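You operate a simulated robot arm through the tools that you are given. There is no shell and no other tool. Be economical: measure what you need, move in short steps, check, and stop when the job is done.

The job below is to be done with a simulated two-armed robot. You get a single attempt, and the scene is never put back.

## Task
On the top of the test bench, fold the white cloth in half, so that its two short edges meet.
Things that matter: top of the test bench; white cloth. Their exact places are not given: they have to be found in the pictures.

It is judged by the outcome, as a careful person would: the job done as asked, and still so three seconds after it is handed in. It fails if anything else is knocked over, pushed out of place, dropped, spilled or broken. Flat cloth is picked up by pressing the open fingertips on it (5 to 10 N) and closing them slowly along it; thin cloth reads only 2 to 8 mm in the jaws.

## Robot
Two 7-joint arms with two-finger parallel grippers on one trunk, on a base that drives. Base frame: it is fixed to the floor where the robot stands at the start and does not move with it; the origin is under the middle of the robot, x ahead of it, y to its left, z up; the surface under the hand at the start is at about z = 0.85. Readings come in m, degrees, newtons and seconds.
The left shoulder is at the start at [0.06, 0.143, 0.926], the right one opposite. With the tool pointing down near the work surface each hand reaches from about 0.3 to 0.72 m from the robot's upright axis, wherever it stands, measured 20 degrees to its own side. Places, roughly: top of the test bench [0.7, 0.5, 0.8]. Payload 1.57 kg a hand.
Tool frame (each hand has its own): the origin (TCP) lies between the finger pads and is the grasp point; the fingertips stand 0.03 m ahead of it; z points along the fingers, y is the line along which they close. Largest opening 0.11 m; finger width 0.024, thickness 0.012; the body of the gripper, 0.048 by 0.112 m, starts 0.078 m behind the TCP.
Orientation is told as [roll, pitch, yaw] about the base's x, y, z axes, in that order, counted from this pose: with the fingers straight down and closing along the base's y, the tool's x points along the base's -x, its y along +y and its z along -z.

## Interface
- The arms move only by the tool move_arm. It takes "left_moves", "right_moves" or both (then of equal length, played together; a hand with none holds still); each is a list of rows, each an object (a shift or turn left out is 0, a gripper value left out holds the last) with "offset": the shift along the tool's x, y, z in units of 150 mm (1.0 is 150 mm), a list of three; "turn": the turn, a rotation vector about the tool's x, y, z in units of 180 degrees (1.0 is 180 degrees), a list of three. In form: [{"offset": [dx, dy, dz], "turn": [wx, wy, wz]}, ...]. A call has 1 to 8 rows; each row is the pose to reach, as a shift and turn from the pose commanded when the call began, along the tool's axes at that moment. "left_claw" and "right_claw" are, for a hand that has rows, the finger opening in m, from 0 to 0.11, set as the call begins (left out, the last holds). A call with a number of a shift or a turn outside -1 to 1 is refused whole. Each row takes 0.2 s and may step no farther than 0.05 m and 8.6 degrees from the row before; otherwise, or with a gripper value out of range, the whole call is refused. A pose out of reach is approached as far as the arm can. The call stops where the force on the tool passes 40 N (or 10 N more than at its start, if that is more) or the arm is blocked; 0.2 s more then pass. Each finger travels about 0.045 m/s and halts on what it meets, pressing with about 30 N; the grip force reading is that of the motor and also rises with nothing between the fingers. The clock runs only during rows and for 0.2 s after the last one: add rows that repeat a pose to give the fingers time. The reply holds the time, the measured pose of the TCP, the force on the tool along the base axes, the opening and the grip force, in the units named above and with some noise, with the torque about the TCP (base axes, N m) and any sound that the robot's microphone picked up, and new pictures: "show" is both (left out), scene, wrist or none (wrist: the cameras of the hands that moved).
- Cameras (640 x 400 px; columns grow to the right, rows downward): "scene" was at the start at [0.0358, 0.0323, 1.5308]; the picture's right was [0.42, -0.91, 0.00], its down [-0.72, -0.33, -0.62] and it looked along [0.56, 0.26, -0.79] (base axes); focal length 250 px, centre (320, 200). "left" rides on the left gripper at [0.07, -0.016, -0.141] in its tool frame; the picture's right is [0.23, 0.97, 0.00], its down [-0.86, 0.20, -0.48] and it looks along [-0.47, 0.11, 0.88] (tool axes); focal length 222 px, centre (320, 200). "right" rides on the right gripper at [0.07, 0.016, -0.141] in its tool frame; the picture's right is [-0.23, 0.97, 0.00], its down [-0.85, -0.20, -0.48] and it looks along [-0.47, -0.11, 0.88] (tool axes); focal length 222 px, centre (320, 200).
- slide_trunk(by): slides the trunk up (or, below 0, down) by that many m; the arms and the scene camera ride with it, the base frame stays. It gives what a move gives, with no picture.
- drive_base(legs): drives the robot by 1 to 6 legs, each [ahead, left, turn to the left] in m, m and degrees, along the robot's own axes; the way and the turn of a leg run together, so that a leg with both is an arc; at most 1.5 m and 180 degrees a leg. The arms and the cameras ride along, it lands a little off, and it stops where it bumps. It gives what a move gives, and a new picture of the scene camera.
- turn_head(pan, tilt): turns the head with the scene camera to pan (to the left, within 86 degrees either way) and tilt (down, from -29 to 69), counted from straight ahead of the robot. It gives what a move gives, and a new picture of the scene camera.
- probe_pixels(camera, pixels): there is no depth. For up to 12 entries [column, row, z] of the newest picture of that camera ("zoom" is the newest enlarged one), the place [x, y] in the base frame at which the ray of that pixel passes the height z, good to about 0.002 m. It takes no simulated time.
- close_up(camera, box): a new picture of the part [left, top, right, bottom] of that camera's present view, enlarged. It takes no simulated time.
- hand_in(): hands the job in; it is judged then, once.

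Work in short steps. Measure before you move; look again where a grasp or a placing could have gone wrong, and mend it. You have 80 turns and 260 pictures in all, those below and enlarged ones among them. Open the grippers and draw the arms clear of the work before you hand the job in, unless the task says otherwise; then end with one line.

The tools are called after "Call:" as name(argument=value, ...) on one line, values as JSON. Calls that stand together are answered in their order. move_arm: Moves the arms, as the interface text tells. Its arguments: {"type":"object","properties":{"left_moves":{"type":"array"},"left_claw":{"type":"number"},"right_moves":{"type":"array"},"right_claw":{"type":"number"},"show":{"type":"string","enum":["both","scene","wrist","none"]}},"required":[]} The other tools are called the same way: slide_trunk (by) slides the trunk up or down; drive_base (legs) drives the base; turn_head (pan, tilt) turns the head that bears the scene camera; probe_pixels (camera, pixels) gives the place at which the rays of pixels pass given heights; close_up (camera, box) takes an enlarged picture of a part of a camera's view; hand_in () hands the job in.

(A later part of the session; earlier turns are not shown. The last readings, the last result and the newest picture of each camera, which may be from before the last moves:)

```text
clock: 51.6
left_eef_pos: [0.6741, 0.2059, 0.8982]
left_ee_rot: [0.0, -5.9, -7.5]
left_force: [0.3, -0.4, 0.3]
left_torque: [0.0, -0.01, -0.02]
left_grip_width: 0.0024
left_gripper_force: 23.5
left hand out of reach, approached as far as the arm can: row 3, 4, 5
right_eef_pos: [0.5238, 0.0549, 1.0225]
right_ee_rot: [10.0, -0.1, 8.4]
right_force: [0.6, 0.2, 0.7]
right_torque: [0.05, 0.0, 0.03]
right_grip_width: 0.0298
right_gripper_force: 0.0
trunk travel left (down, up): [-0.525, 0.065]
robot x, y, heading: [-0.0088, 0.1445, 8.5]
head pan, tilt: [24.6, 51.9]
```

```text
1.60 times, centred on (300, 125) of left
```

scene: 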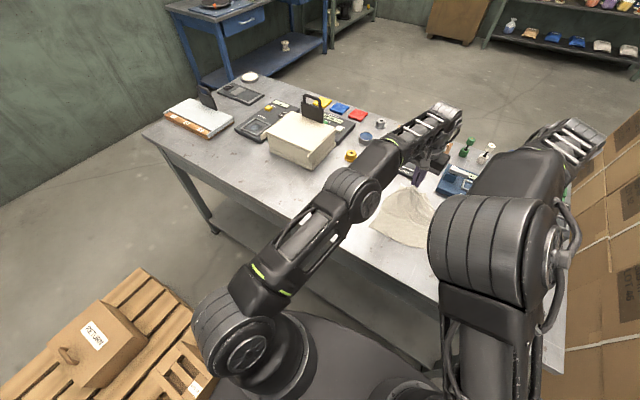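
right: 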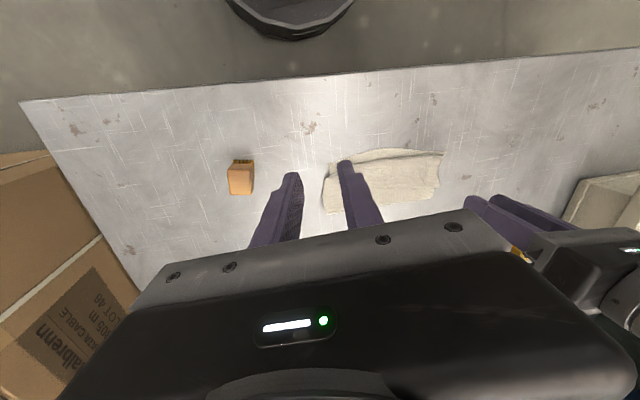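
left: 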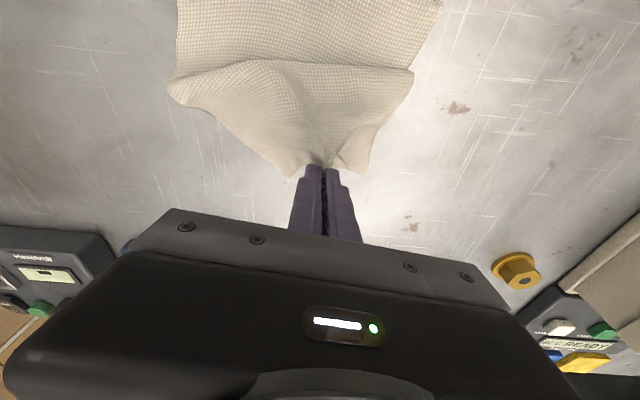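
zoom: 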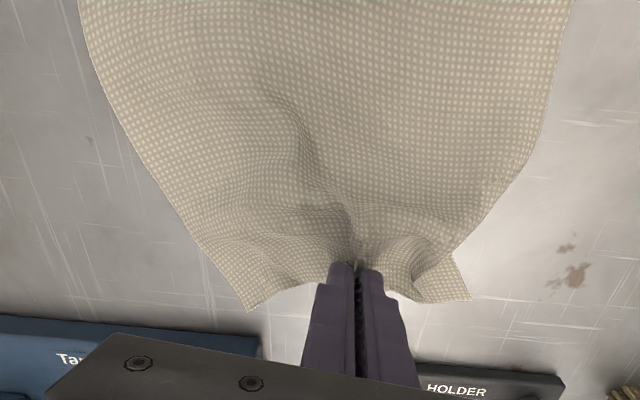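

The cloth is nearly flat. I lower the last centimetre, open, and lift off.

Call:
move_arm(left_moves=[{"offset": [0.1, 0, 0.08]}, {"offset": [0.1, 0, 0.08]}], show="none")

Call:
move_arm(left_moves=[{"offset": [0, 0, 0]}, {"offset": [0, 0, 0]}, {"offset": [0, 0, 0]}, {"offset": [0, 0, -0.2]}, {"offset": [0.1, 0.2, -0.4]}, {"offset": [0.3, 0.4, -0.5]}], right_moves=[{"offset": [0, 0, 0], "turn": [0.02, 0, 0]}, {"offset": [0, 0, 0], "turn": [0.04, 0, 0]}, {"offset": [0, -0.1, 0], "turn": [0.055, 0, 0]}, {"offset": [0.2, -0.3, 0], "turn": [0.055, 0, 0]}, {"offset": [0.4, -0.5, 0], "turn": [0.055, 0, 0]}, {"offset": [0.5, -0.7, 0], "turn": [0.055, 0, 0]}], left_claw=0.06, show="both")

Call:
close_up(camera="scene", box=[340, 160, 468, 260])

```text
clock: 52.2
left_eef_pos: [0.6587, 0.209, 0.886]
left_ee_rot: [0.0, -6.1, -7.3]
left_force: [0.7, 0.9, 6.2]
left_torque: [-0.02, -0.04, -0.05]
left_grip_width: 0.0023
left_gripper_force: 23.6
right_eef_pos: [0.5243, 0.0547, 1.0223]
right_ee_rot: [9.9, -0.1, 8.5]
right_force: [0.4, -1.7, 0.0]
right_torque: [-0.01, -0.07, 0.0]
right_grip_width: 0.0302
right_gripper_force: 0.1
trunk travel left (down, up): [-0.525, 0.065]
robot x, y, heading: [-0.0074, 0.1438, 8.4]
head pan, tilt: [24.6, 51.9]
```

```text
clock: 53.6
left_eef_pos: [0.6151, 0.2783, 0.9537]
left_ee_rot: [0.1, -6.2, -7.3]
left_force: [-0.4, 0.8, 0.7]
left_torque: [-0.01, 0.01, -0.03]
left_grip_width: 0.0599
left_gripper_force: 0.1
right_eef_pos: [0.4643, -0.0585, 1.0051]
right_ee_rot: [0.0, -0.2, 8.6]
right_force: [0.1, 0.2, 0.2]
right_torque: [-0.01, 0.0, 0.04]
right_grip_width: 0.0297
right_gripper_force: 0.1
trunk travel left (down, up): [-0.525, 0.065]
robot x, y, heading: [-0.0088, 0.142, 8.6]
head pan, tilt: [24.6, 51.9]
```

scene: 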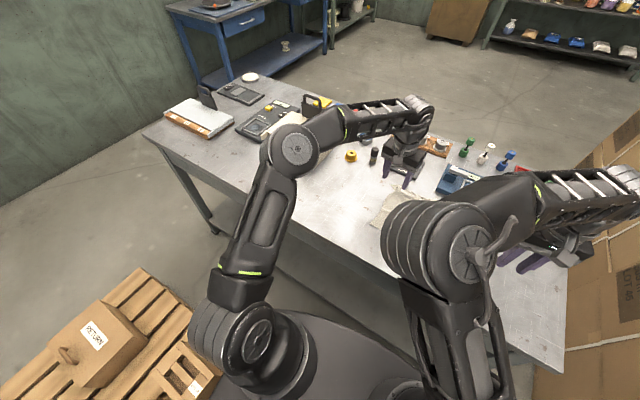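
right: 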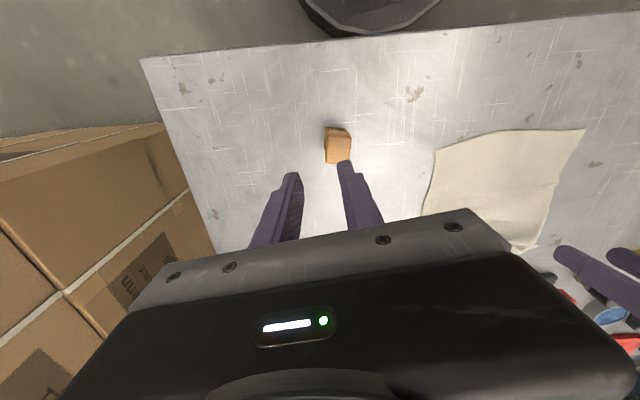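
left: 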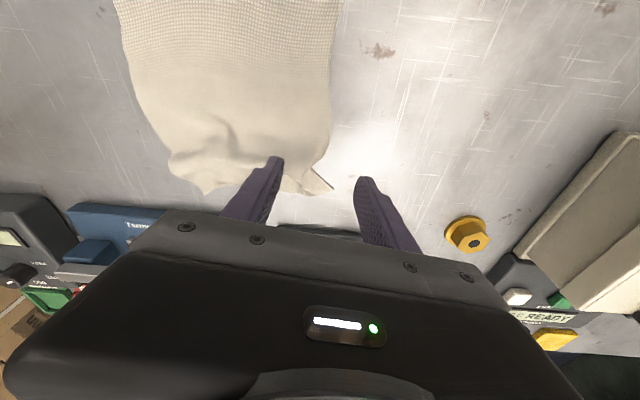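

```text
4.00 times, centred on (404, 210) of scene
```

zoom: 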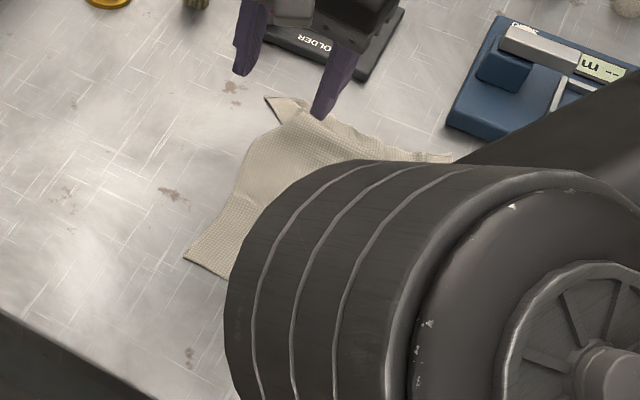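

The near half is flat; the far edge is a bit wrinkled. I enlarge the left view to measure the far corners.

Call:
close_up(camera="left", box=[100, 60, 420, 260])

Call:
probe_pixels(camera="left", pixels=[[332, 188, 0.855], [205, 194, 0.855], [170, 165, 0.855], [330, 130, 0.85], [125, 60, 0.85], [342, 5, 0.85], [115, 2, 0.85]])

Call:
probe_pixels(camera="right", pixels=[[436, 150, 0.85], [586, 128, 0.85], [423, 215, 0.85], [540, 245, 0.85]])

```text
2.00 times, centred on (260, 160) of left
```

zoom: 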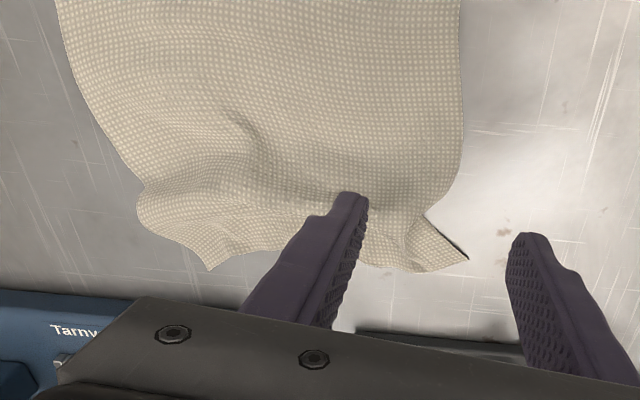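

```text
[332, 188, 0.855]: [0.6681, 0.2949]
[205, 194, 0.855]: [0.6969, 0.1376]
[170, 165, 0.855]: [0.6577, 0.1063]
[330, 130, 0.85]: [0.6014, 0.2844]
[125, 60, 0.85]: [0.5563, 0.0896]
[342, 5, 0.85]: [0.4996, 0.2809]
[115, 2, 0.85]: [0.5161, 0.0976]
```

```text
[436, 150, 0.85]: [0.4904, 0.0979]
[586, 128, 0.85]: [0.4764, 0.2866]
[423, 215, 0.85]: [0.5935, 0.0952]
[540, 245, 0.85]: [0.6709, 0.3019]
```

Near edge: C (0.490,0.098), D (0.476,0.287); far corners A (0.668,0.295), B (0.697,0.138), so the far edge is bunched by about 3 cm. I level the left hand, drive 5 cm closer for reach, and turn both hands 90° (cameras outward).

Call:
move_arm(left_moves=[{"offset": [0, 0, -0.1], "turn": [0, 0.033, 0]}], left_claw=0.03, show="none")

Call:
move_arm(left_moves=[{"offset": [0, 0, 0], "turn": [0, 0, 0.046]}, {"offset": [0, 0, 0], "turn": [0, 0, 0.092]}, {"offset": [0, 0, 0], "turn": [0, 0, 0.138]}, {"offset": [0, 0, 0], "turn": [0, 0, 0.184]}, {"offset": [0, 0, 0], "turn": [0, 0, 0.23]}, {"offset": [0, 0, 0], "turn": [0, 0, 0.276]}, {"offset": [0, 0, 0], "turn": [0, 0, 0.322]}, {"offset": [0, 0, 0], "turn": [0, 0, 0.368]}], right_moves=[{"offset": [0, 0, 0], "turn": [0, 0, -0.046]}, {"offset": [0, 0, 0], "turn": [0, 0, -0.092]}, {"offset": [0, 0, 0], "turn": [0, 0, -0.138]}, {"offset": [0, 0, 0], "turn": [0, 0, -0.184]}, {"offset": [0, 0, 0], "turn": [0, 0, -0.23]}, {"offset": [0, 0, 0], "turn": [0, 0, -0.276]}, {"offset": [0, 0, 0], "turn": [0, 0, -0.322]}, {"offset": [0, 0, 0], "turn": [0, 0, -0.368]}], show="none")

Call:
drive_base(legs=[[0.05, 0, 0]])

```text
clock: 54.0
left_eef_pos: [0.6101, 0.2766, 0.9581]
left_ee_rot: [0.2, -0.3, -7.6]
left_force: [-0.2, -0.9, 0.0]
left_torque: [0.01, 0.0, -0.01]
left_grip_width: 0.0299
left_gripper_force: 0.0
left hand out of reach, approached as far as the arm can: row 1
right_eef_pos: [0.4631, -0.0603, 1.0051]
right_ee_rot: [0.0, 0.0, 8.5]
right_force: [0.7, -0.9, -1.1]
right_torque: [0.03, -0.01, 0.0]
right_grip_width: 0.0302
right_gripper_force: 0.1
trunk travel left (down, up): [-0.525, 0.065]
robot x, y, heading: [-0.0092, 0.1495, 8.6]
head pan, tilt: [24.6, 51.9]
```

```text
clock: 55.8
left_eef_pos: [0.4151, 0.1712, 0.8813]
left_ee_rot: [4.1, -0.8, -69.6]
left_force: [13.9, 8.5, 35.7]
left_torque: [0.39, 0.23, -0.14]
left_grip_width: 0.0133
left_gripper_force: 0.1
left hand out of reach, approached as far as the arm can: row 2, 3, 4, 5, 6, 7, 8
right_eef_pos: [0.4656, -0.0564, 1.0053]
right_ee_rot: [0.0, 0.0, 75.0]
right_force: [0.2, 0.4, 0.0]
right_torque: [-0.01, 0.06, -0.02]
right_grip_width: 0.0299
right_gripper_force: 0.0
trunk travel left (down, up): [-0.525, 0.065]
robot x, y, heading: [-0.0066, 0.145, 8.8]
head pan, tilt: [24.6, 51.9]
```

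```text
clock: 56.7
left_eef_pos: [0.4276, 0.1753, 0.8807]
left_ee_rot: [3.4, -0.3, -69.9]
left_force: [-6.7, 4.5, 20.2]
left_torque: [0.02, 0.76, -0.2]
left_grip_width: 0.0347
left_gripper_force: 2.6
right_eef_pos: [0.4816, -0.0528, 1.005]
right_ee_rot: [-0.1, 0.0, 75.0]
right_force: [0.0, 0.1, -0.3]
right_torque: [0.01, -0.01, 0.0]
right_grip_width: 0.0299
right_gripper_force: 0.0
trunk travel left (down, up): [-0.525, 0.065]
robot x, y, heading: [0.0103, 0.1483, 8.3]
head pan, tilt: [24.6, 51.9]
stopped in leg 1: the force on the tool passed its limit at 63 N (the readings are from after the stop); the commanded pose is now the measured one
```

scene: 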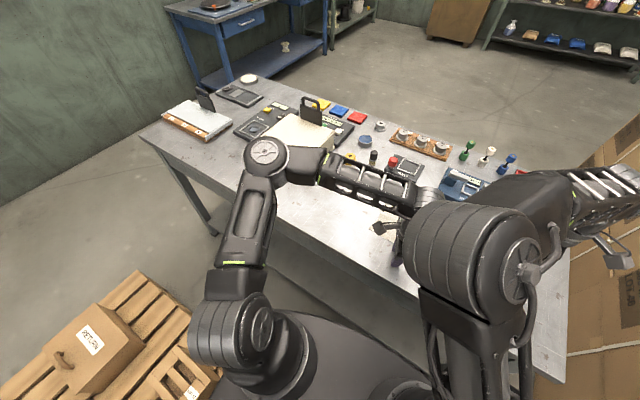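

The left hand ran out of reach and came down on the table just in front of the cloth; nothing seems displaced. I lift it straight up and look.

Call:
move_arm(left_moves=[{"offset": [0, 0, -0.15]}, {"offset": [0, 0, -0.4]}, {"offset": [0, 0, -0.7]}], show="both")

Call:
close_up(camera="scene", box=[330, 150, 490, 250])

```text
clock: 57.5
left_eef_pos: [0.3943, 0.157, 0.9663]
left_ee_rot: [3.7, -0.5, -69.4]
left_force: [0.5, -0.2, 0.5]
left_torque: [0.0, -0.02, -0.02]
left_grip_width: 0.03
left_gripper_force: 0.0
left hand out of reach, approached as far as the arm can: row 1, 2, 3
right_eef_pos: [0.4845, -0.0537, 1.0036]
right_ee_rot: [-0.1, 0.0, 74.9]
right_force: [-1.0, -0.4, -0.2]
right_torque: [0.0, 0.03, -0.02]
right_grip_width: 0.0301
right_gripper_force: 0.0
trunk travel left (down, up): [-0.525, 0.065]
robot x, y, heading: [0.0057, 0.1472, 8.7]
head pan, tilt: [24.6, 51.9]
```

scene: 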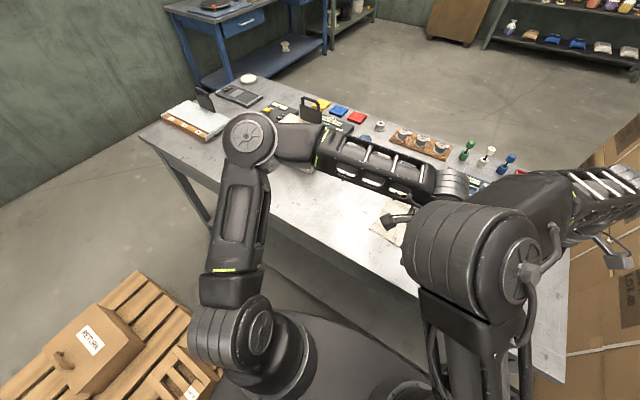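
left: 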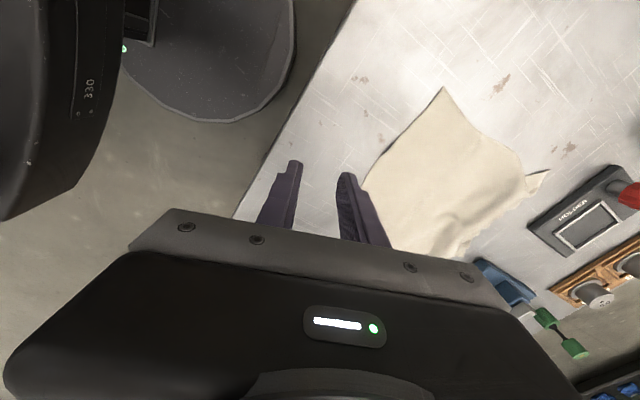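

```text
4.00 times, centred on (410, 200) of scene
```

zoom: 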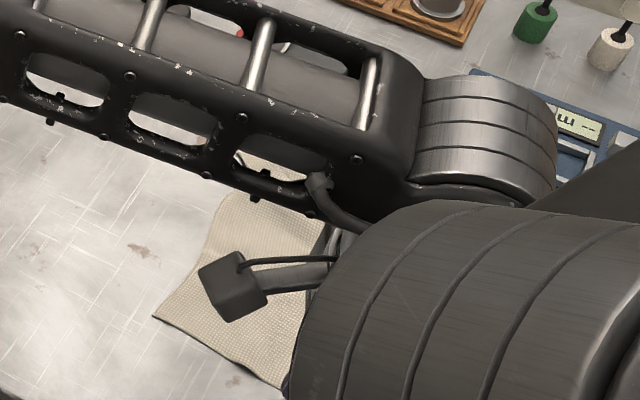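

The left wrist does not go that way; I bring its yaw back toward zero while moving it up and to its own side.

Call:
move_arm(left_moves=[{"offset": [0.1, 0.04, -0.1], "turn": [0, 0, -0.046]}, {"offset": [0.2, 0.07, -0.2], "turn": [0, 0, -0.092]}, {"offset": [0.3, 0.11, -0.3], "turn": [0, 0, -0.138]}, {"offset": [0.4, 0.15, -0.35], "turn": [0, 0, -0.184]}, {"offset": [0.5, 0.19, -0.35], "turn": [0, 0, -0.23]}, {"offset": [0.6, 0.22, -0.35], "turn": [0, 0, -0.276]}, {"offset": [0.7, 0.26, -0.35], "turn": [0, 0, -0.322]}, {"offset": [0.8, 0.3, -0.35], "turn": [0, 0, -0.368]}], show="scene")

```text
clock: 59.3
left_eef_pos: [0.3928, 0.2872, 1.0201]
left_ee_rot: [1.1, -3.1, -3.5]
left_force: [0.1, -0.7, -0.6]
left_torque: [-0.01, -0.02, -0.03]
left_grip_width: 0.03
left_gripper_force: 0.0
right_eef_pos: [0.4846, -0.0533, 1.0046]
right_ee_rot: [0.0, -0.1, 74.8]
right_force: [1.2, 0.9, -0.8]
right_torque: [0.01, 0.0, -0.01]
right_grip_width: 0.0299
right_gripper_force: 0.1
trunk travel left (down, up): [-0.525, 0.065]
robot x, y, heading: [0.0057, 0.1473, 8.5]
head pan, tilt: [24.6, 51.9]
```

scene: 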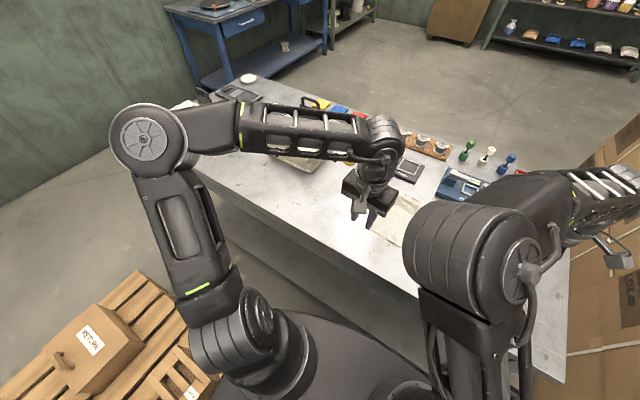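

Left is back at a good pose. I raise it and turn it the other way (positive yaw), in free air.

Call:
move_arm(left_moves=[{"offset": [0, 0.05, -0.1], "turn": [0, 0.0, -0.046]}, {"offset": [0, 0.1, -0.2], "turn": [0, 0, -0.092]}, {"offset": [0, 0.15, -0.3], "turn": [0, 0, -0.138]}, {"offset": [0, 0.2, -0.3], "turn": [0, 0, -0.184]}, {"offset": [0, 0.2, -0.3], "turn": [0, 0, -0.23]}, {"offset": [0, 0.2, -0.3], "turn": [0, 0, -0.276]}, {"offset": [0, 0.2, -0.3], "turn": [0, 0, -0.322]}, {"offset": [0, 0.2, -0.3], "turn": [0, 0, -0.368]}], show="scene")

```text
clock: 61.1
left_eef_pos: [0.3913, 0.3148, 1.0665]
left_ee_rot: [-2.4, -2.3, 63.0]
left_force: [-0.2, 0.1, -0.7]
left_torque: [0.03, 0.02, 0.0]
left_grip_width: 0.0299
left_gripper_force: 0.0
right_eef_pos: [0.485, -0.0541, 1.0052]
right_ee_rot: [0.0, -0.1, 74.9]
right_force: [-0.5, 0.4, 0.5]
right_torque: [-0.03, -0.02, 0.0]
right_grip_width: 0.03
right_gripper_force: 0.1
trunk travel left (down, up): [-0.525, 0.065]
robot x, y, heading: [0.0116, 0.1462, 8.2]
head pan, tilt: [24.6, 51.9]
```

scene: 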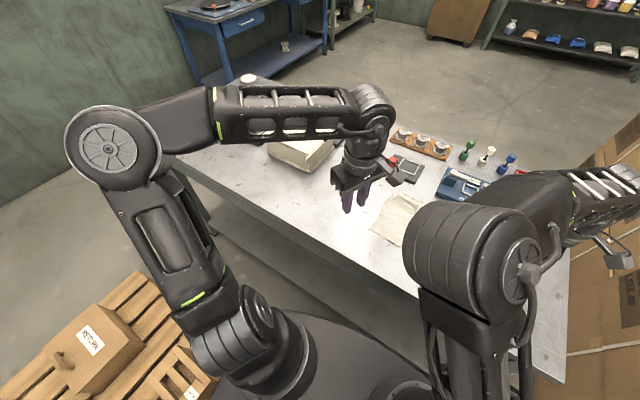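

That works. I finish turning both hands to yaw ≈94° and drive 5 cm closer.

Call:
move_arm(left_moves=[{"offset": [0, 0, 0], "turn": [0, 0, -0.045]}, {"offset": [0, 0, 0], "turn": [0, 0, -0.09]}, {"offset": [0, 0, 0], "turn": [0, 0, -0.135]}, {"offset": [0, 0, 0], "turn": [0, 0, -0.172]}], right_moves=[{"offset": [0, 0, 0], "turn": [0, 0, -0.045]}, {"offset": [0, 0, 0], "turn": [0, 0, -0.09]}, {"offset": [0, 0, 0], "turn": [0, 0, -0.106]}, {"offset": [0, 0, 0], "turn": [0, 0, -0.106]}], show="none")

Call:
drive_base(legs=[[0.05, 0, 0]])

Call:
close_up(camera="left", box=[0, 0, 640, 400])

Call:
close_up(camera="right", box=[0, 0, 640, 400])

```text
clock: 62.1
left_eef_pos: [0.3905, 0.3146, 1.0651]
left_ee_rot: [-3.2, -0.7, 93.8]
left_force: [0.5, 0.4, 0.2]
left_torque: [0.0, 0.02, 0.01]
left_grip_width: 0.0301
left_gripper_force: 0.1
right_eef_pos: [0.4853, -0.0539, 1.0052]
right_ee_rot: [-0.1, -0.1, 94.1]
right_force: [0.3, 0.4, -0.7]
right_torque: [-0.01, -0.03, -0.01]
right_grip_width: 0.0299
right_gripper_force: 0.1
trunk travel left (down, up): [-0.525, 0.065]
robot x, y, heading: [0.0085, 0.1455, 8.8]
head pan, tilt: [24.6, 51.9]
```

```text
clock: 63.0
left_eef_pos: [0.4423, 0.3236, 1.0644]
left_ee_rot: [-3.1, -0.6, 93.7]
left_force: [0.8, -0.2, -0.3]
left_torque: [0.02, 0.06, 0.0]
left_grip_width: 0.0299
left_gripper_force: 0.0
right_eef_pos: [0.534, -0.0458, 1.003]
right_ee_rot: [0.0, 0.0, 94.1]
right_force: [0.7, -0.6, 0.9]
right_torque: [-0.03, 0.04, 0.0]
right_grip_width: 0.03
right_gripper_force: 0.0
trunk travel left (down, up): [-0.525, 0.065]
robot x, y, heading: [0.0594, 0.1537, 8.7]
head pan, tilt: [24.6, 51.9]
```

scene: 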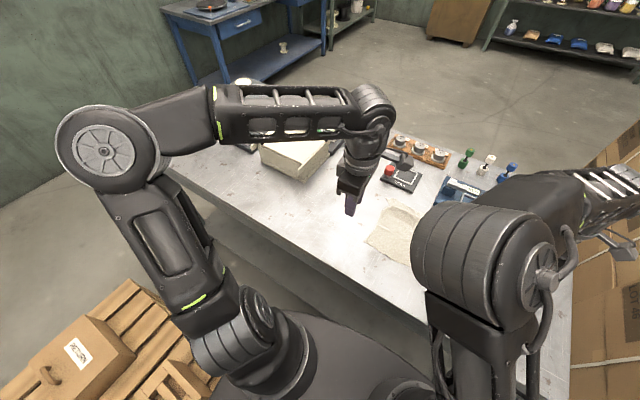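

```text
1.00 times, centred on (320, 200) of left (not enlarged: the box is as wide or as high as the picture)
```

zoom: 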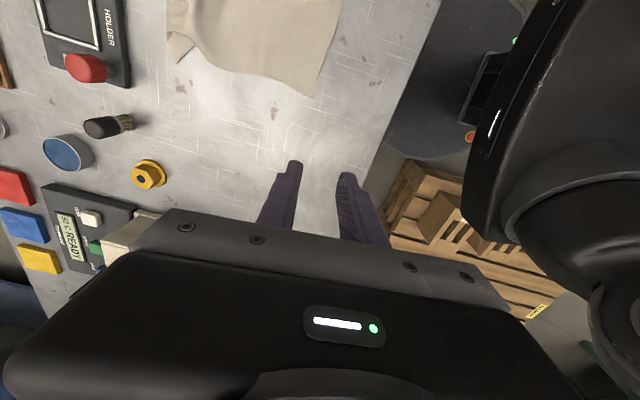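

```text
1.00 times, centred on (320, 200) of right (not enlarged: the box is as wide or as high as the picture)
```

zoom: 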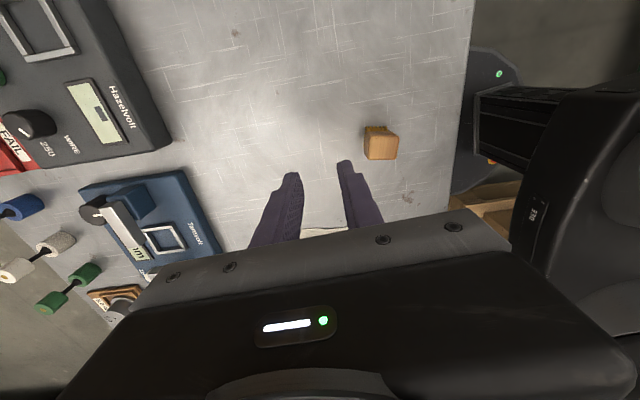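

Both hands are turned. I look at the cloth from the scene camera to locate the far edge.

Call:
close_up(camera="scene", box=[350, 190, 446, 265])

Call:
probe_pixels(camera="left", pixels=[[178, 62, 0.855], [168, 20, 0.855], [304, 97, 0.85], [340, 5, 0.85]])

```text
5.33 times, centred on (398, 228) of scene
```

zoom: 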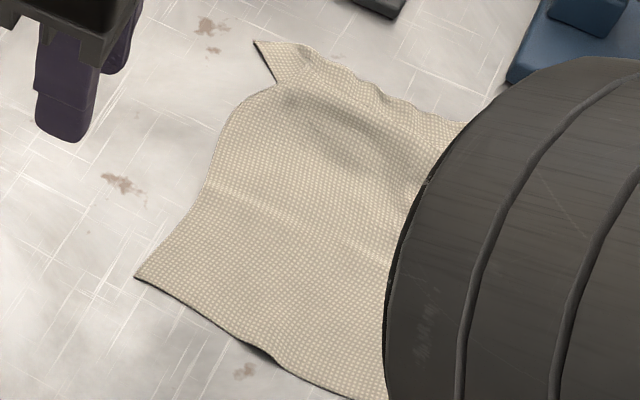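

```text
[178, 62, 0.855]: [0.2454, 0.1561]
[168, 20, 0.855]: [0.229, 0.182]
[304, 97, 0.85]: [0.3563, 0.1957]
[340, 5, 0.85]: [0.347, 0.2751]
```

Call:
probe_pixels(camera="zoom", pixels=[[255, 42, 0.855], [278, 85, 0.85], [300, 46, 0.855], [380, 95, 0.855], [465, 122, 0.855], [135, 277, 0.85], [385, 400, 0.85], [230, 110, 0.85], [350, 12, 0.87]])

```text
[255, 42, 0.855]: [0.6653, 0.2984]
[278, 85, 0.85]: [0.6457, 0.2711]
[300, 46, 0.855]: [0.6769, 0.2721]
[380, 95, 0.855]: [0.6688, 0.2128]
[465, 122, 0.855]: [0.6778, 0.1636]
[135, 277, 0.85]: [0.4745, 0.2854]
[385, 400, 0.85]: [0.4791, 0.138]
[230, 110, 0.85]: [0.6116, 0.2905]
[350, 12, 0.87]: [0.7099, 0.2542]
```

Edge points: A (0.665,0.298), (0.677,0.272), (0.669,0.213), (0.678,0.164), B≈(0.697,0.138). I move both hands partway toward the far corners, leaning their bodies outward about 10° to keep them clear of each other.

Call:
move_arm(left_moves=[{"offset": [0.09, -0.22, 0.05], "turn": [0, 0.014, 0]}, {"offset": [0.17, -0.44, 0.15], "turn": [0, 0.028, 0]}, {"offset": [0.26, -0.67, 0.22], "turn": [0, 0.042, 0]}, {"offset": [0.35, -0.9, 0.3], "turn": [0, 0.055, 0]}], right_moves=[{"offset": [-0.17, -0.14, 0.0], "turn": [0, -0.017, 0]}, {"offset": [-0.35, -0.28, 0.0], "turn": [0, -0.034, 0]}, {"offset": [-0.52, -0.42, 0.0], "turn": [0, -0.05, 0]}, {"offset": [-0.7, -0.55, 0.1], "turn": [0, -0.067, 0]}], show="both")

```text
clock: 64.0
left_eef_pos: [0.5815, 0.2799, 1.0263]
left_ee_rot: [-3.1, 9.2, 93.0]
left_force: [0.7, -0.2, 0.4]
left_torque: [0.0, 0.03, 0.02]
left_grip_width: 0.0299
left_gripper_force: 0.1
right_eef_pos: [0.6084, 0.0648, 0.9879]
right_ee_rot: [0.0, -12.2, 94.1]
right_force: [-0.1, -0.1, -0.9]
right_torque: [-0.02, 0.03, 0.0]
right_grip_width: 0.0301
right_gripper_force: 0.0
trunk travel left (down, up): [-0.525, 0.065]
robot x, y, heading: [0.0571, 0.1537, 8.4]
head pan, tilt: [24.6, 51.9]
```

scene: 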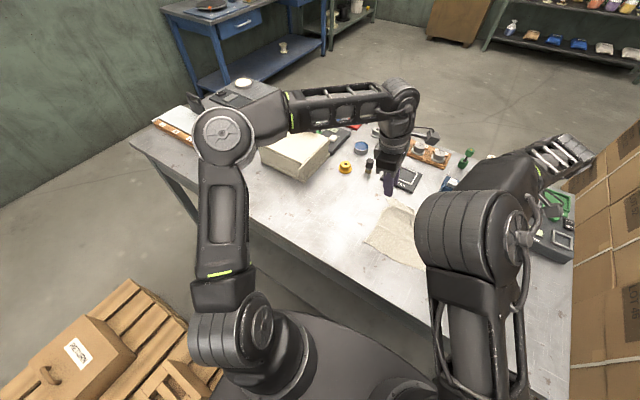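
right: 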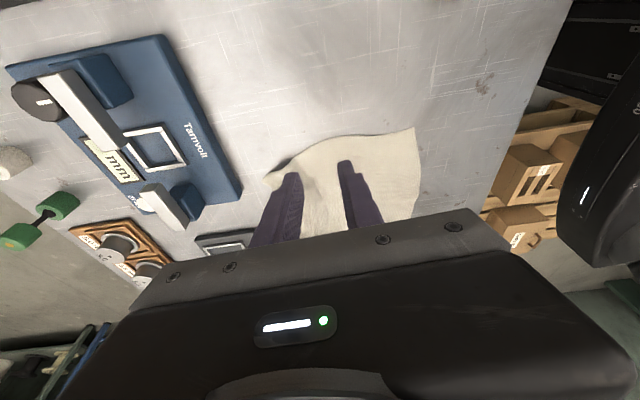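
left: 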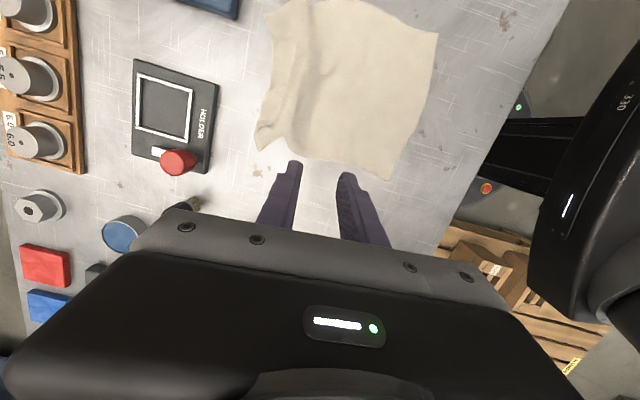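

Good views now. I probe the corners: left view A (260,150), D (388,181), C (438,33), far edge points; right view B (264,181).

Call:
probe_pixels(camera="left", pixels=[[260, 150, 0.855], [256, 132, 0.855], [266, 90, 0.855], [272, 50, 0.855], [268, 12, 0.855], [388, 181, 0.85], [438, 33, 0.85]])

Call:
probe_pixels(camera="right", pixels=[[264, 181, 0.855], [285, 165, 0.855], [413, 128, 0.85]])

Call:
close_up(camera="left", box=[220, 0, 460, 200])

Call:
close_up(camera="right", box=[220, 110, 440, 250])

```text
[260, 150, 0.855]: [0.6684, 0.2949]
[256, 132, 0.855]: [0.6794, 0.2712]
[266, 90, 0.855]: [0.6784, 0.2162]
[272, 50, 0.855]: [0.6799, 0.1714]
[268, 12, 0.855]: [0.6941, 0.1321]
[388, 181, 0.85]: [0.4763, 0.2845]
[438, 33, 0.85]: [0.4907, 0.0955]
```

```text
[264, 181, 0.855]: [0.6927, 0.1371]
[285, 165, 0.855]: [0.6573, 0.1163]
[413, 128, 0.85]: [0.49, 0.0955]
```

```text
2.00 times, centred on (340, 100) of left
```

zoom: 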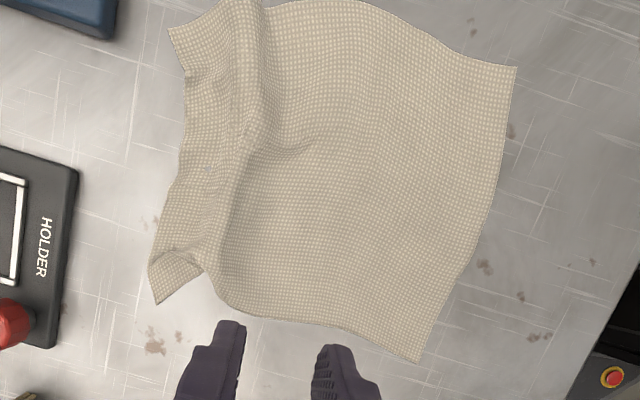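

```text
2.86 times, centred on (330, 180) of right
```

zoom: 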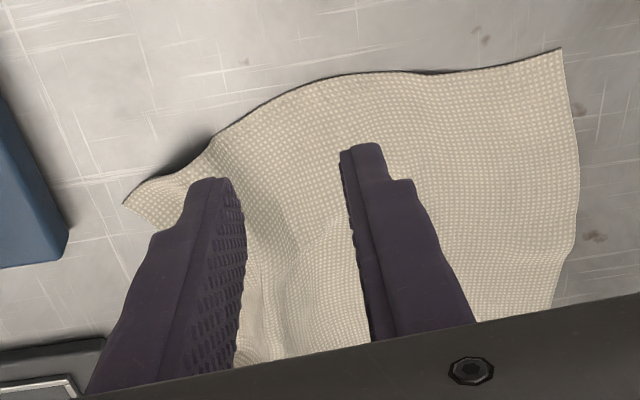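

The far edge runs at x≈0.68, with a ridge about 2.5 cm inside it. I bring both hands to hover above their grip spots: left (0.667,0.262), right (0.676,0.150).

Call:
move_arm(left_moves=[{"offset": [0, -0.15, 0.1]}, {"offset": [0.005, -0.3, 0.25]}, {"offset": [0.01, -0.45, 0.45]}, {"offset": [0.014, -0.563, 0.65]}, {"offset": [0.014, -0.563, 0.83]}], right_moves=[{"offset": [-0.1, -0.12, 0.1]}, {"offset": [-0.2, -0.25, 0.2]}, {"offset": [-0.3, -0.37, 0.35]}, {"offset": [-0.407, -0.49, 0.5]}, {"offset": [-0.407, -0.49, 0.64]}], show="wrist")

Call:
close_up(camera="left", box=[200, 40, 440, 190])

Call:
close_up(camera="right", box=[200, 60, 440, 210])

```text
clock: 65.2
left_eef_pos: [0.6743, 0.265, 0.9105]
left_ee_rot: [-3.3, 9.1, 93.2]
left_force: [0.0, -0.6, 0.3]
left_torque: [-0.01, 0.01, 0.02]
left_grip_width: 0.03
left_gripper_force: 0.1
right_eef_pos: [0.6589, 0.1523, 0.9102]
right_ee_rot: [0.0, -12.1, 94.1]
right_force: [0.1, 0.1, 0.6]
right_torque: [0.0, 0.02, 0.01]
right_grip_width: 0.03
right_gripper_force: 0.0
right hand out of reach, approached as far as the arm can: row 3, 4, 5
trunk travel left (down, up): [-0.525, 0.065]
robot x, y, heading: [0.0593, 0.1542, 8.3]
head pan, tilt: [24.6, 51.9]
```

right: 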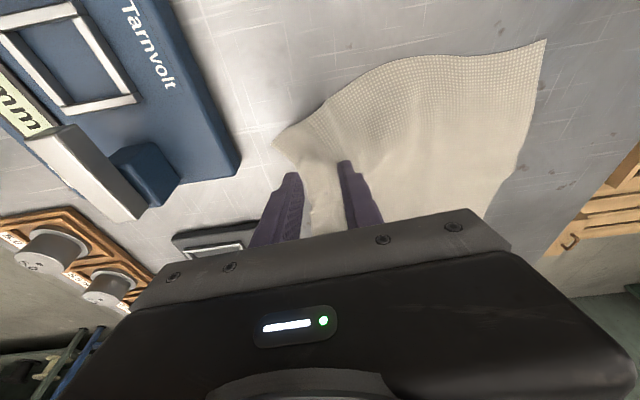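
left: 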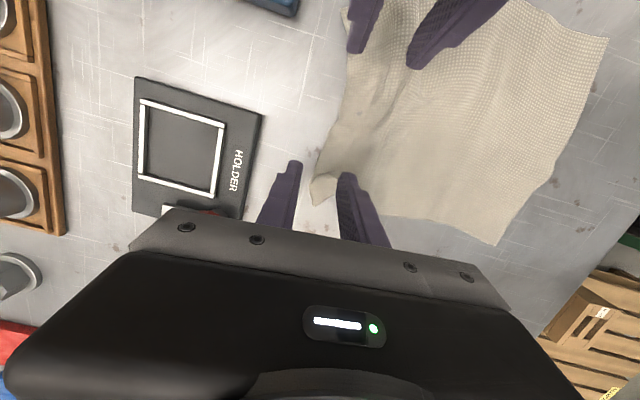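

```text
2.67 times, centred on (320, 115) of left
```

zoom: 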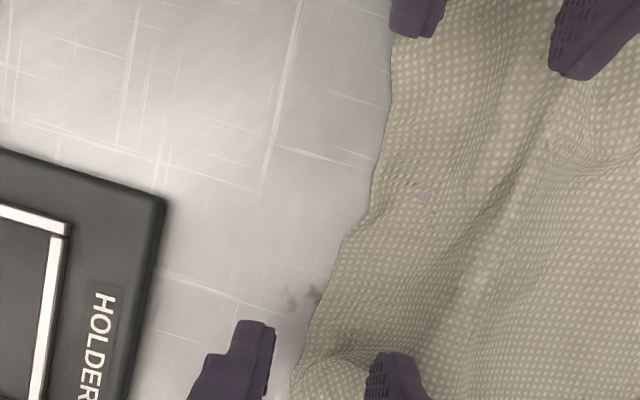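

```text
2.67 times, centred on (320, 135) of right
```

zoom: 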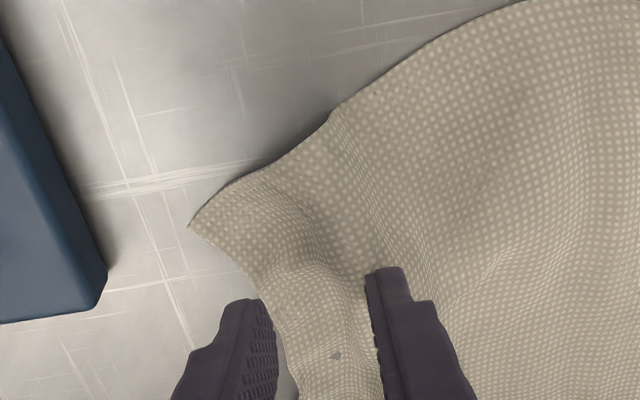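

Both hands straddle the far edge properly: outer finger off the cloth, inner finger on it. I lower to just above the table.

Call:
move_arm(left_moves=[{"offset": [-0.013, 0.03, 0.08]}, {"offset": [-0.027, 0.043, 0.168]}], right_moves=[{"offset": [0.017, 0, 0.08]}, {"offset": [0.035, 0, 0.164]}], show="none")

Call:
close_up(camera="left", box=[200, 60, 440, 210])

Call:
close_up(camera="right", box=[200, 60, 440, 210])

```text
clock: 65.8
left_eef_pos: [0.6688, 0.2641, 0.8839]
left_ee_rot: [-3.3, 9.2, 93.0]
left_force: [-0.6, -0.1, 1.5]
left_torque: [0.02, 0.04, -0.01]
left_grip_width: 0.0301
left_gripper_force: 0.0
right_eef_pos: [0.6571, 0.1555, 0.8839]
right_ee_rot: [-0.2, -12.1, 94.0]
right_force: [-0.1, 0.3, -0.3]
right_torque: [0.01, -0.02, -0.01]
right_grip_width: 0.03
right_gripper_force: 0.1
trunk travel left (down, up): [-0.525, 0.065]
robot x, y, heading: [0.0601, 0.1546, 8.6]
head pan, tilt: [24.6, 51.9]
```

```text
2.67 times, centred on (320, 135) of left
```

zoom: 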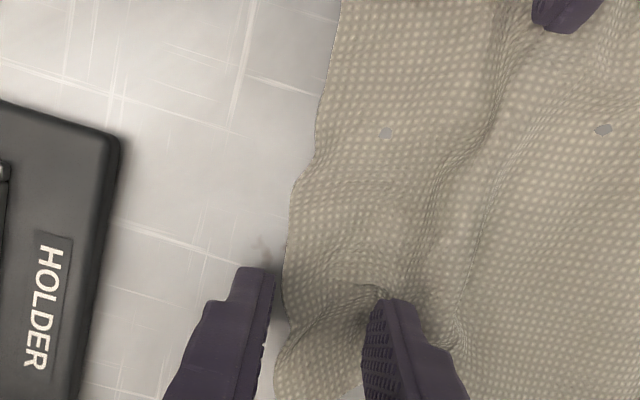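

```text
2.67 times, centred on (320, 135) of right
```

zoom: 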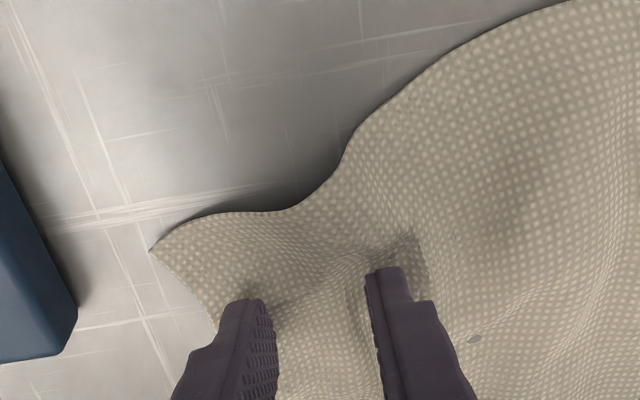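

Placement is good. I press down for 5–10 N.

Call:
move_arm(left_moves=[{"offset": [0, 0, 0.008]}, {"offset": [0, 0, 0.012]}], right_moves=[{"offset": [0, 0, 0.012]}, {"offset": [0, 0, 0.02]}], show="none")

```text
clock: 66.4
left_eef_pos: [0.6675, 0.2634, 0.8838]
left_ee_rot: [-3.4, 9.3, 93.2]
left_force: [-0.6, 1.9, 13.8]
left_torque: [0.13, 0.34, -0.04]
left_grip_width: 0.0298
left_gripper_force: 0.1
right_eef_pos: [0.6549, 0.1554, 0.8849]
right_ee_rot: [-0.3, -12.1, 94.1]
right_force: [1.1, 0.3, 2.1]
right_torque: [-0.03, 0.01, 0.01]
right_grip_width: 0.03
right_gripper_force: 0.1
right hand out of reach, approached as far as the arm can: row 1
trunk travel left (down, up): [-0.525, 0.065]
robot x, y, heading: [0.0594, 0.1537, 8.6]
head pan, tilt: [24.6, 51.9]
```

Left 14 N, right 2 N. I ease the left a little, press the right slightly more while pulling it 2 mm back into reach.

Call:
move_arm(left_moves=[{"offset": [0, 0, -0.003]}, {"offset": [0, 0, -0.003]}], right_moves=[{"offset": [0.002, 0.02, 0.008]}, {"offset": [0.002, 0.02, 0.014]}], show="none")

```text
clock: 67.0
left_eef_pos: [0.6667, 0.2645, 0.8836]
left_ee_rot: [-3.4, 9.1, 93.1]
left_force: [1.5, 1.3, 12.1]
left_torque: [0.04, 0.27, -0.04]
left_grip_width: 0.028
left_gripper_force: 0.0
right_eef_pos: [0.6554, 0.1554, 0.8829]
right_ee_rot: [-0.5, -12.1, 94.2]
right_force: [1.4, 1.0, 17.4]
right_torque: [-0.08, 0.16, -0.02]
right_grip_width: 0.0294
right_gripper_force: 0.1
trunk travel left (down, up): [-0.525, 0.065]
robot x, y, heading: [0.0569, 0.155, 8.9]
head pan, tilt: [24.6, 51.9]
5 turns are left
```

Few turns remain, so I combine steps: close both grippers slowly, then lift along the first half of the arc with gradual forward tilt and look.

Call:
move_arm(left_moves=[{"offset": [0, 0, 0]}, {"offset": [0, 0, 0]}], right_moves=[{"offset": [0, 0, -0.004]}, {"offset": [0, 0, -0.004]}], left_claw=0.015, right_claw=0.015, show="none")

Call:
move_arm(left_moves=[{"offset": [0, 0, 0]}, {"offset": [0, 0, 0]}, {"offset": [0, 0, 0]}], right_moves=[{"offset": [0, 0, 0]}, {"offset": [0, 0, 0]}, {"offset": [0, 0, 0]}], left_claw=0.0, right_claw=0.0, show="none")

Call:
move_arm(left_moves=[{"offset": [0.032, 0.017, -0.197], "turn": [0.0275, 0, 0.0043]}, {"offset": [0.063, 0.068, -0.391], "turn": [0.0549, 0, 0.0087]}, {"offset": [0.07, 0.185, -0.553], "turn": [0.0823, 0, 0.013]}, {"offset": [0.065, 0.335, -0.646], "turn": [0.1098, 0, 0.0173]}, {"offset": [0.059, 0.481, -0.674], "turn": [0.1317, 0, 0.0208]}], right_moves=[{"offset": [-0.042, 0.017, -0.195], "turn": [0.0272, 0, -0.0058]}, {"offset": [-0.083, 0.068, -0.388], "turn": [0.0544, 0, -0.0116]}, {"offset": [-0.097, 0.185, -0.548], "turn": [0.0815, 0, -0.0173]}, {"offset": [-0.097, 0.335, -0.64], "turn": [0.1087, 0, -0.0231]}, {"offset": [-0.093, 0.481, -0.667], "turn": [0.1304, 0, -0.0277]}], show="both")

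Call:
close_up(camera="scene", box=[340, 170, 468, 270])

```text
clock: 67.6
left_eef_pos: [0.6674, 0.2632, 0.8844]
left_ee_rot: [-3.4, 9.2, 93.1]
left_force: [0.3, -0.9, 6.9]
left_torque: [-0.01, 0.08, 0.02]
left_grip_width: 0.0148
left_gripper_force: 0.1
right_eef_pos: [0.6553, 0.1541, 0.8817]
right_ee_rot: [-0.3, -12.2, 94.1]
right_force: [-1.6, 0.8, 22.0]
right_torque: [-0.07, 0.06, -0.01]
right_grip_width: 0.0153
right_gripper_force: 0.1
trunk travel left (down, up): [-0.525, 0.065]
robot x, y, heading: [0.0593, 0.1563, 8.7]
head pan, tilt: [24.6, 51.9]
```

```text
clock: 68.4
left_eef_pos: [0.6657, 0.2634, 0.8829]
left_ee_rot: [-3.5, 9.2, 93.1]
left_force: [0.0, -0.9, 3.3]
left_torque: [-0.05, 0.03, 0.01]
left_grip_width: 0.0034
left_gripper_force: 24.2
right_eef_pos: [0.6549, 0.1549, 0.8825]
right_ee_rot: [-0.4, -12.2, 94.1]
right_force: [-0.5, -0.4, 28.1]
right_torque: [-0.14, -0.03, -0.01]
right_grip_width: 0.0022
right_gripper_force: 23.8
trunk travel left (down, up): [-0.525, 0.065]
robot x, y, heading: [0.0617, 0.1515, 8.8]
head pan, tilt: [24.6, 51.9]
```

```text
clock: 69.6
left_eef_pos: [0.5865, 0.266, 0.9815]
left_ee_rot: [-27.7, 8.2, 89.4]
left_force: [-1.7, -4.3, 0.9]
left_torque: [-0.09, 0.03, -0.01]
left_grip_width: 0.0033
left_gripper_force: 23.9
right_eef_pos: [0.5848, 0.1409, 0.9822]
right_ee_rot: [-24.7, -11.1, 99.1]
right_force: [0.1, 4.3, -0.7]
right_torque: [0.08, 0.0, 0.05]
right_grip_width: 0.0022
right_gripper_force: 24.0
trunk travel left (down, up): [-0.525, 0.065]
robot x, y, heading: [0.0577, 0.1538, 8.7]
head pan, tilt: [24.6, 51.9]
```

scene: 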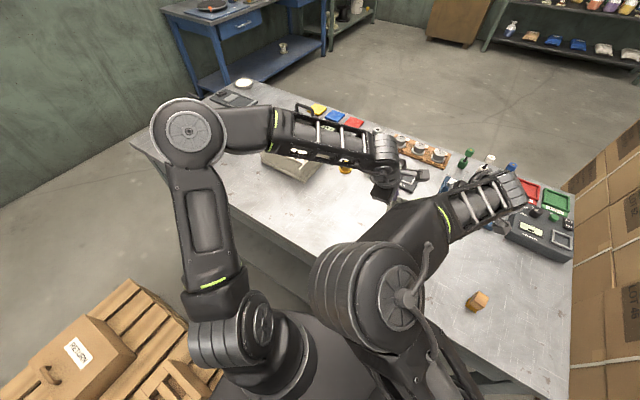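
right: 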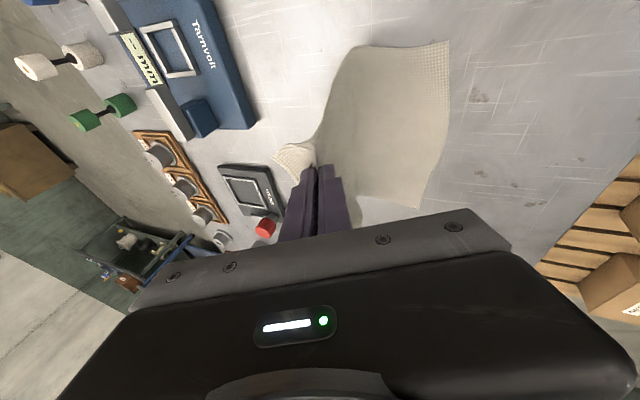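
left: 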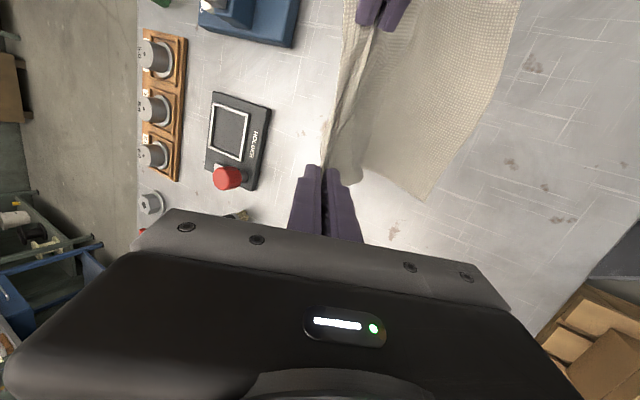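

```text
4.00 times, centred on (404, 220) of scene
4 turns are left
```

zoom: 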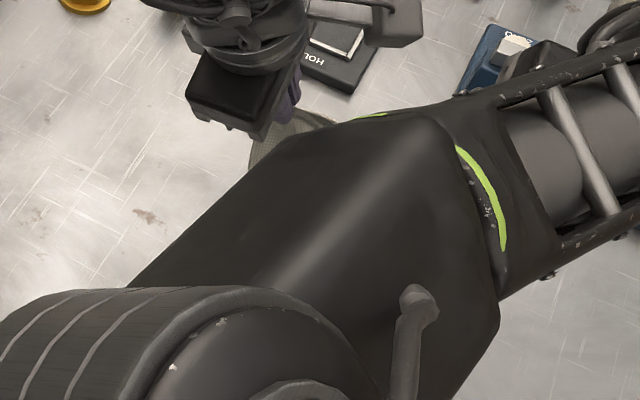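

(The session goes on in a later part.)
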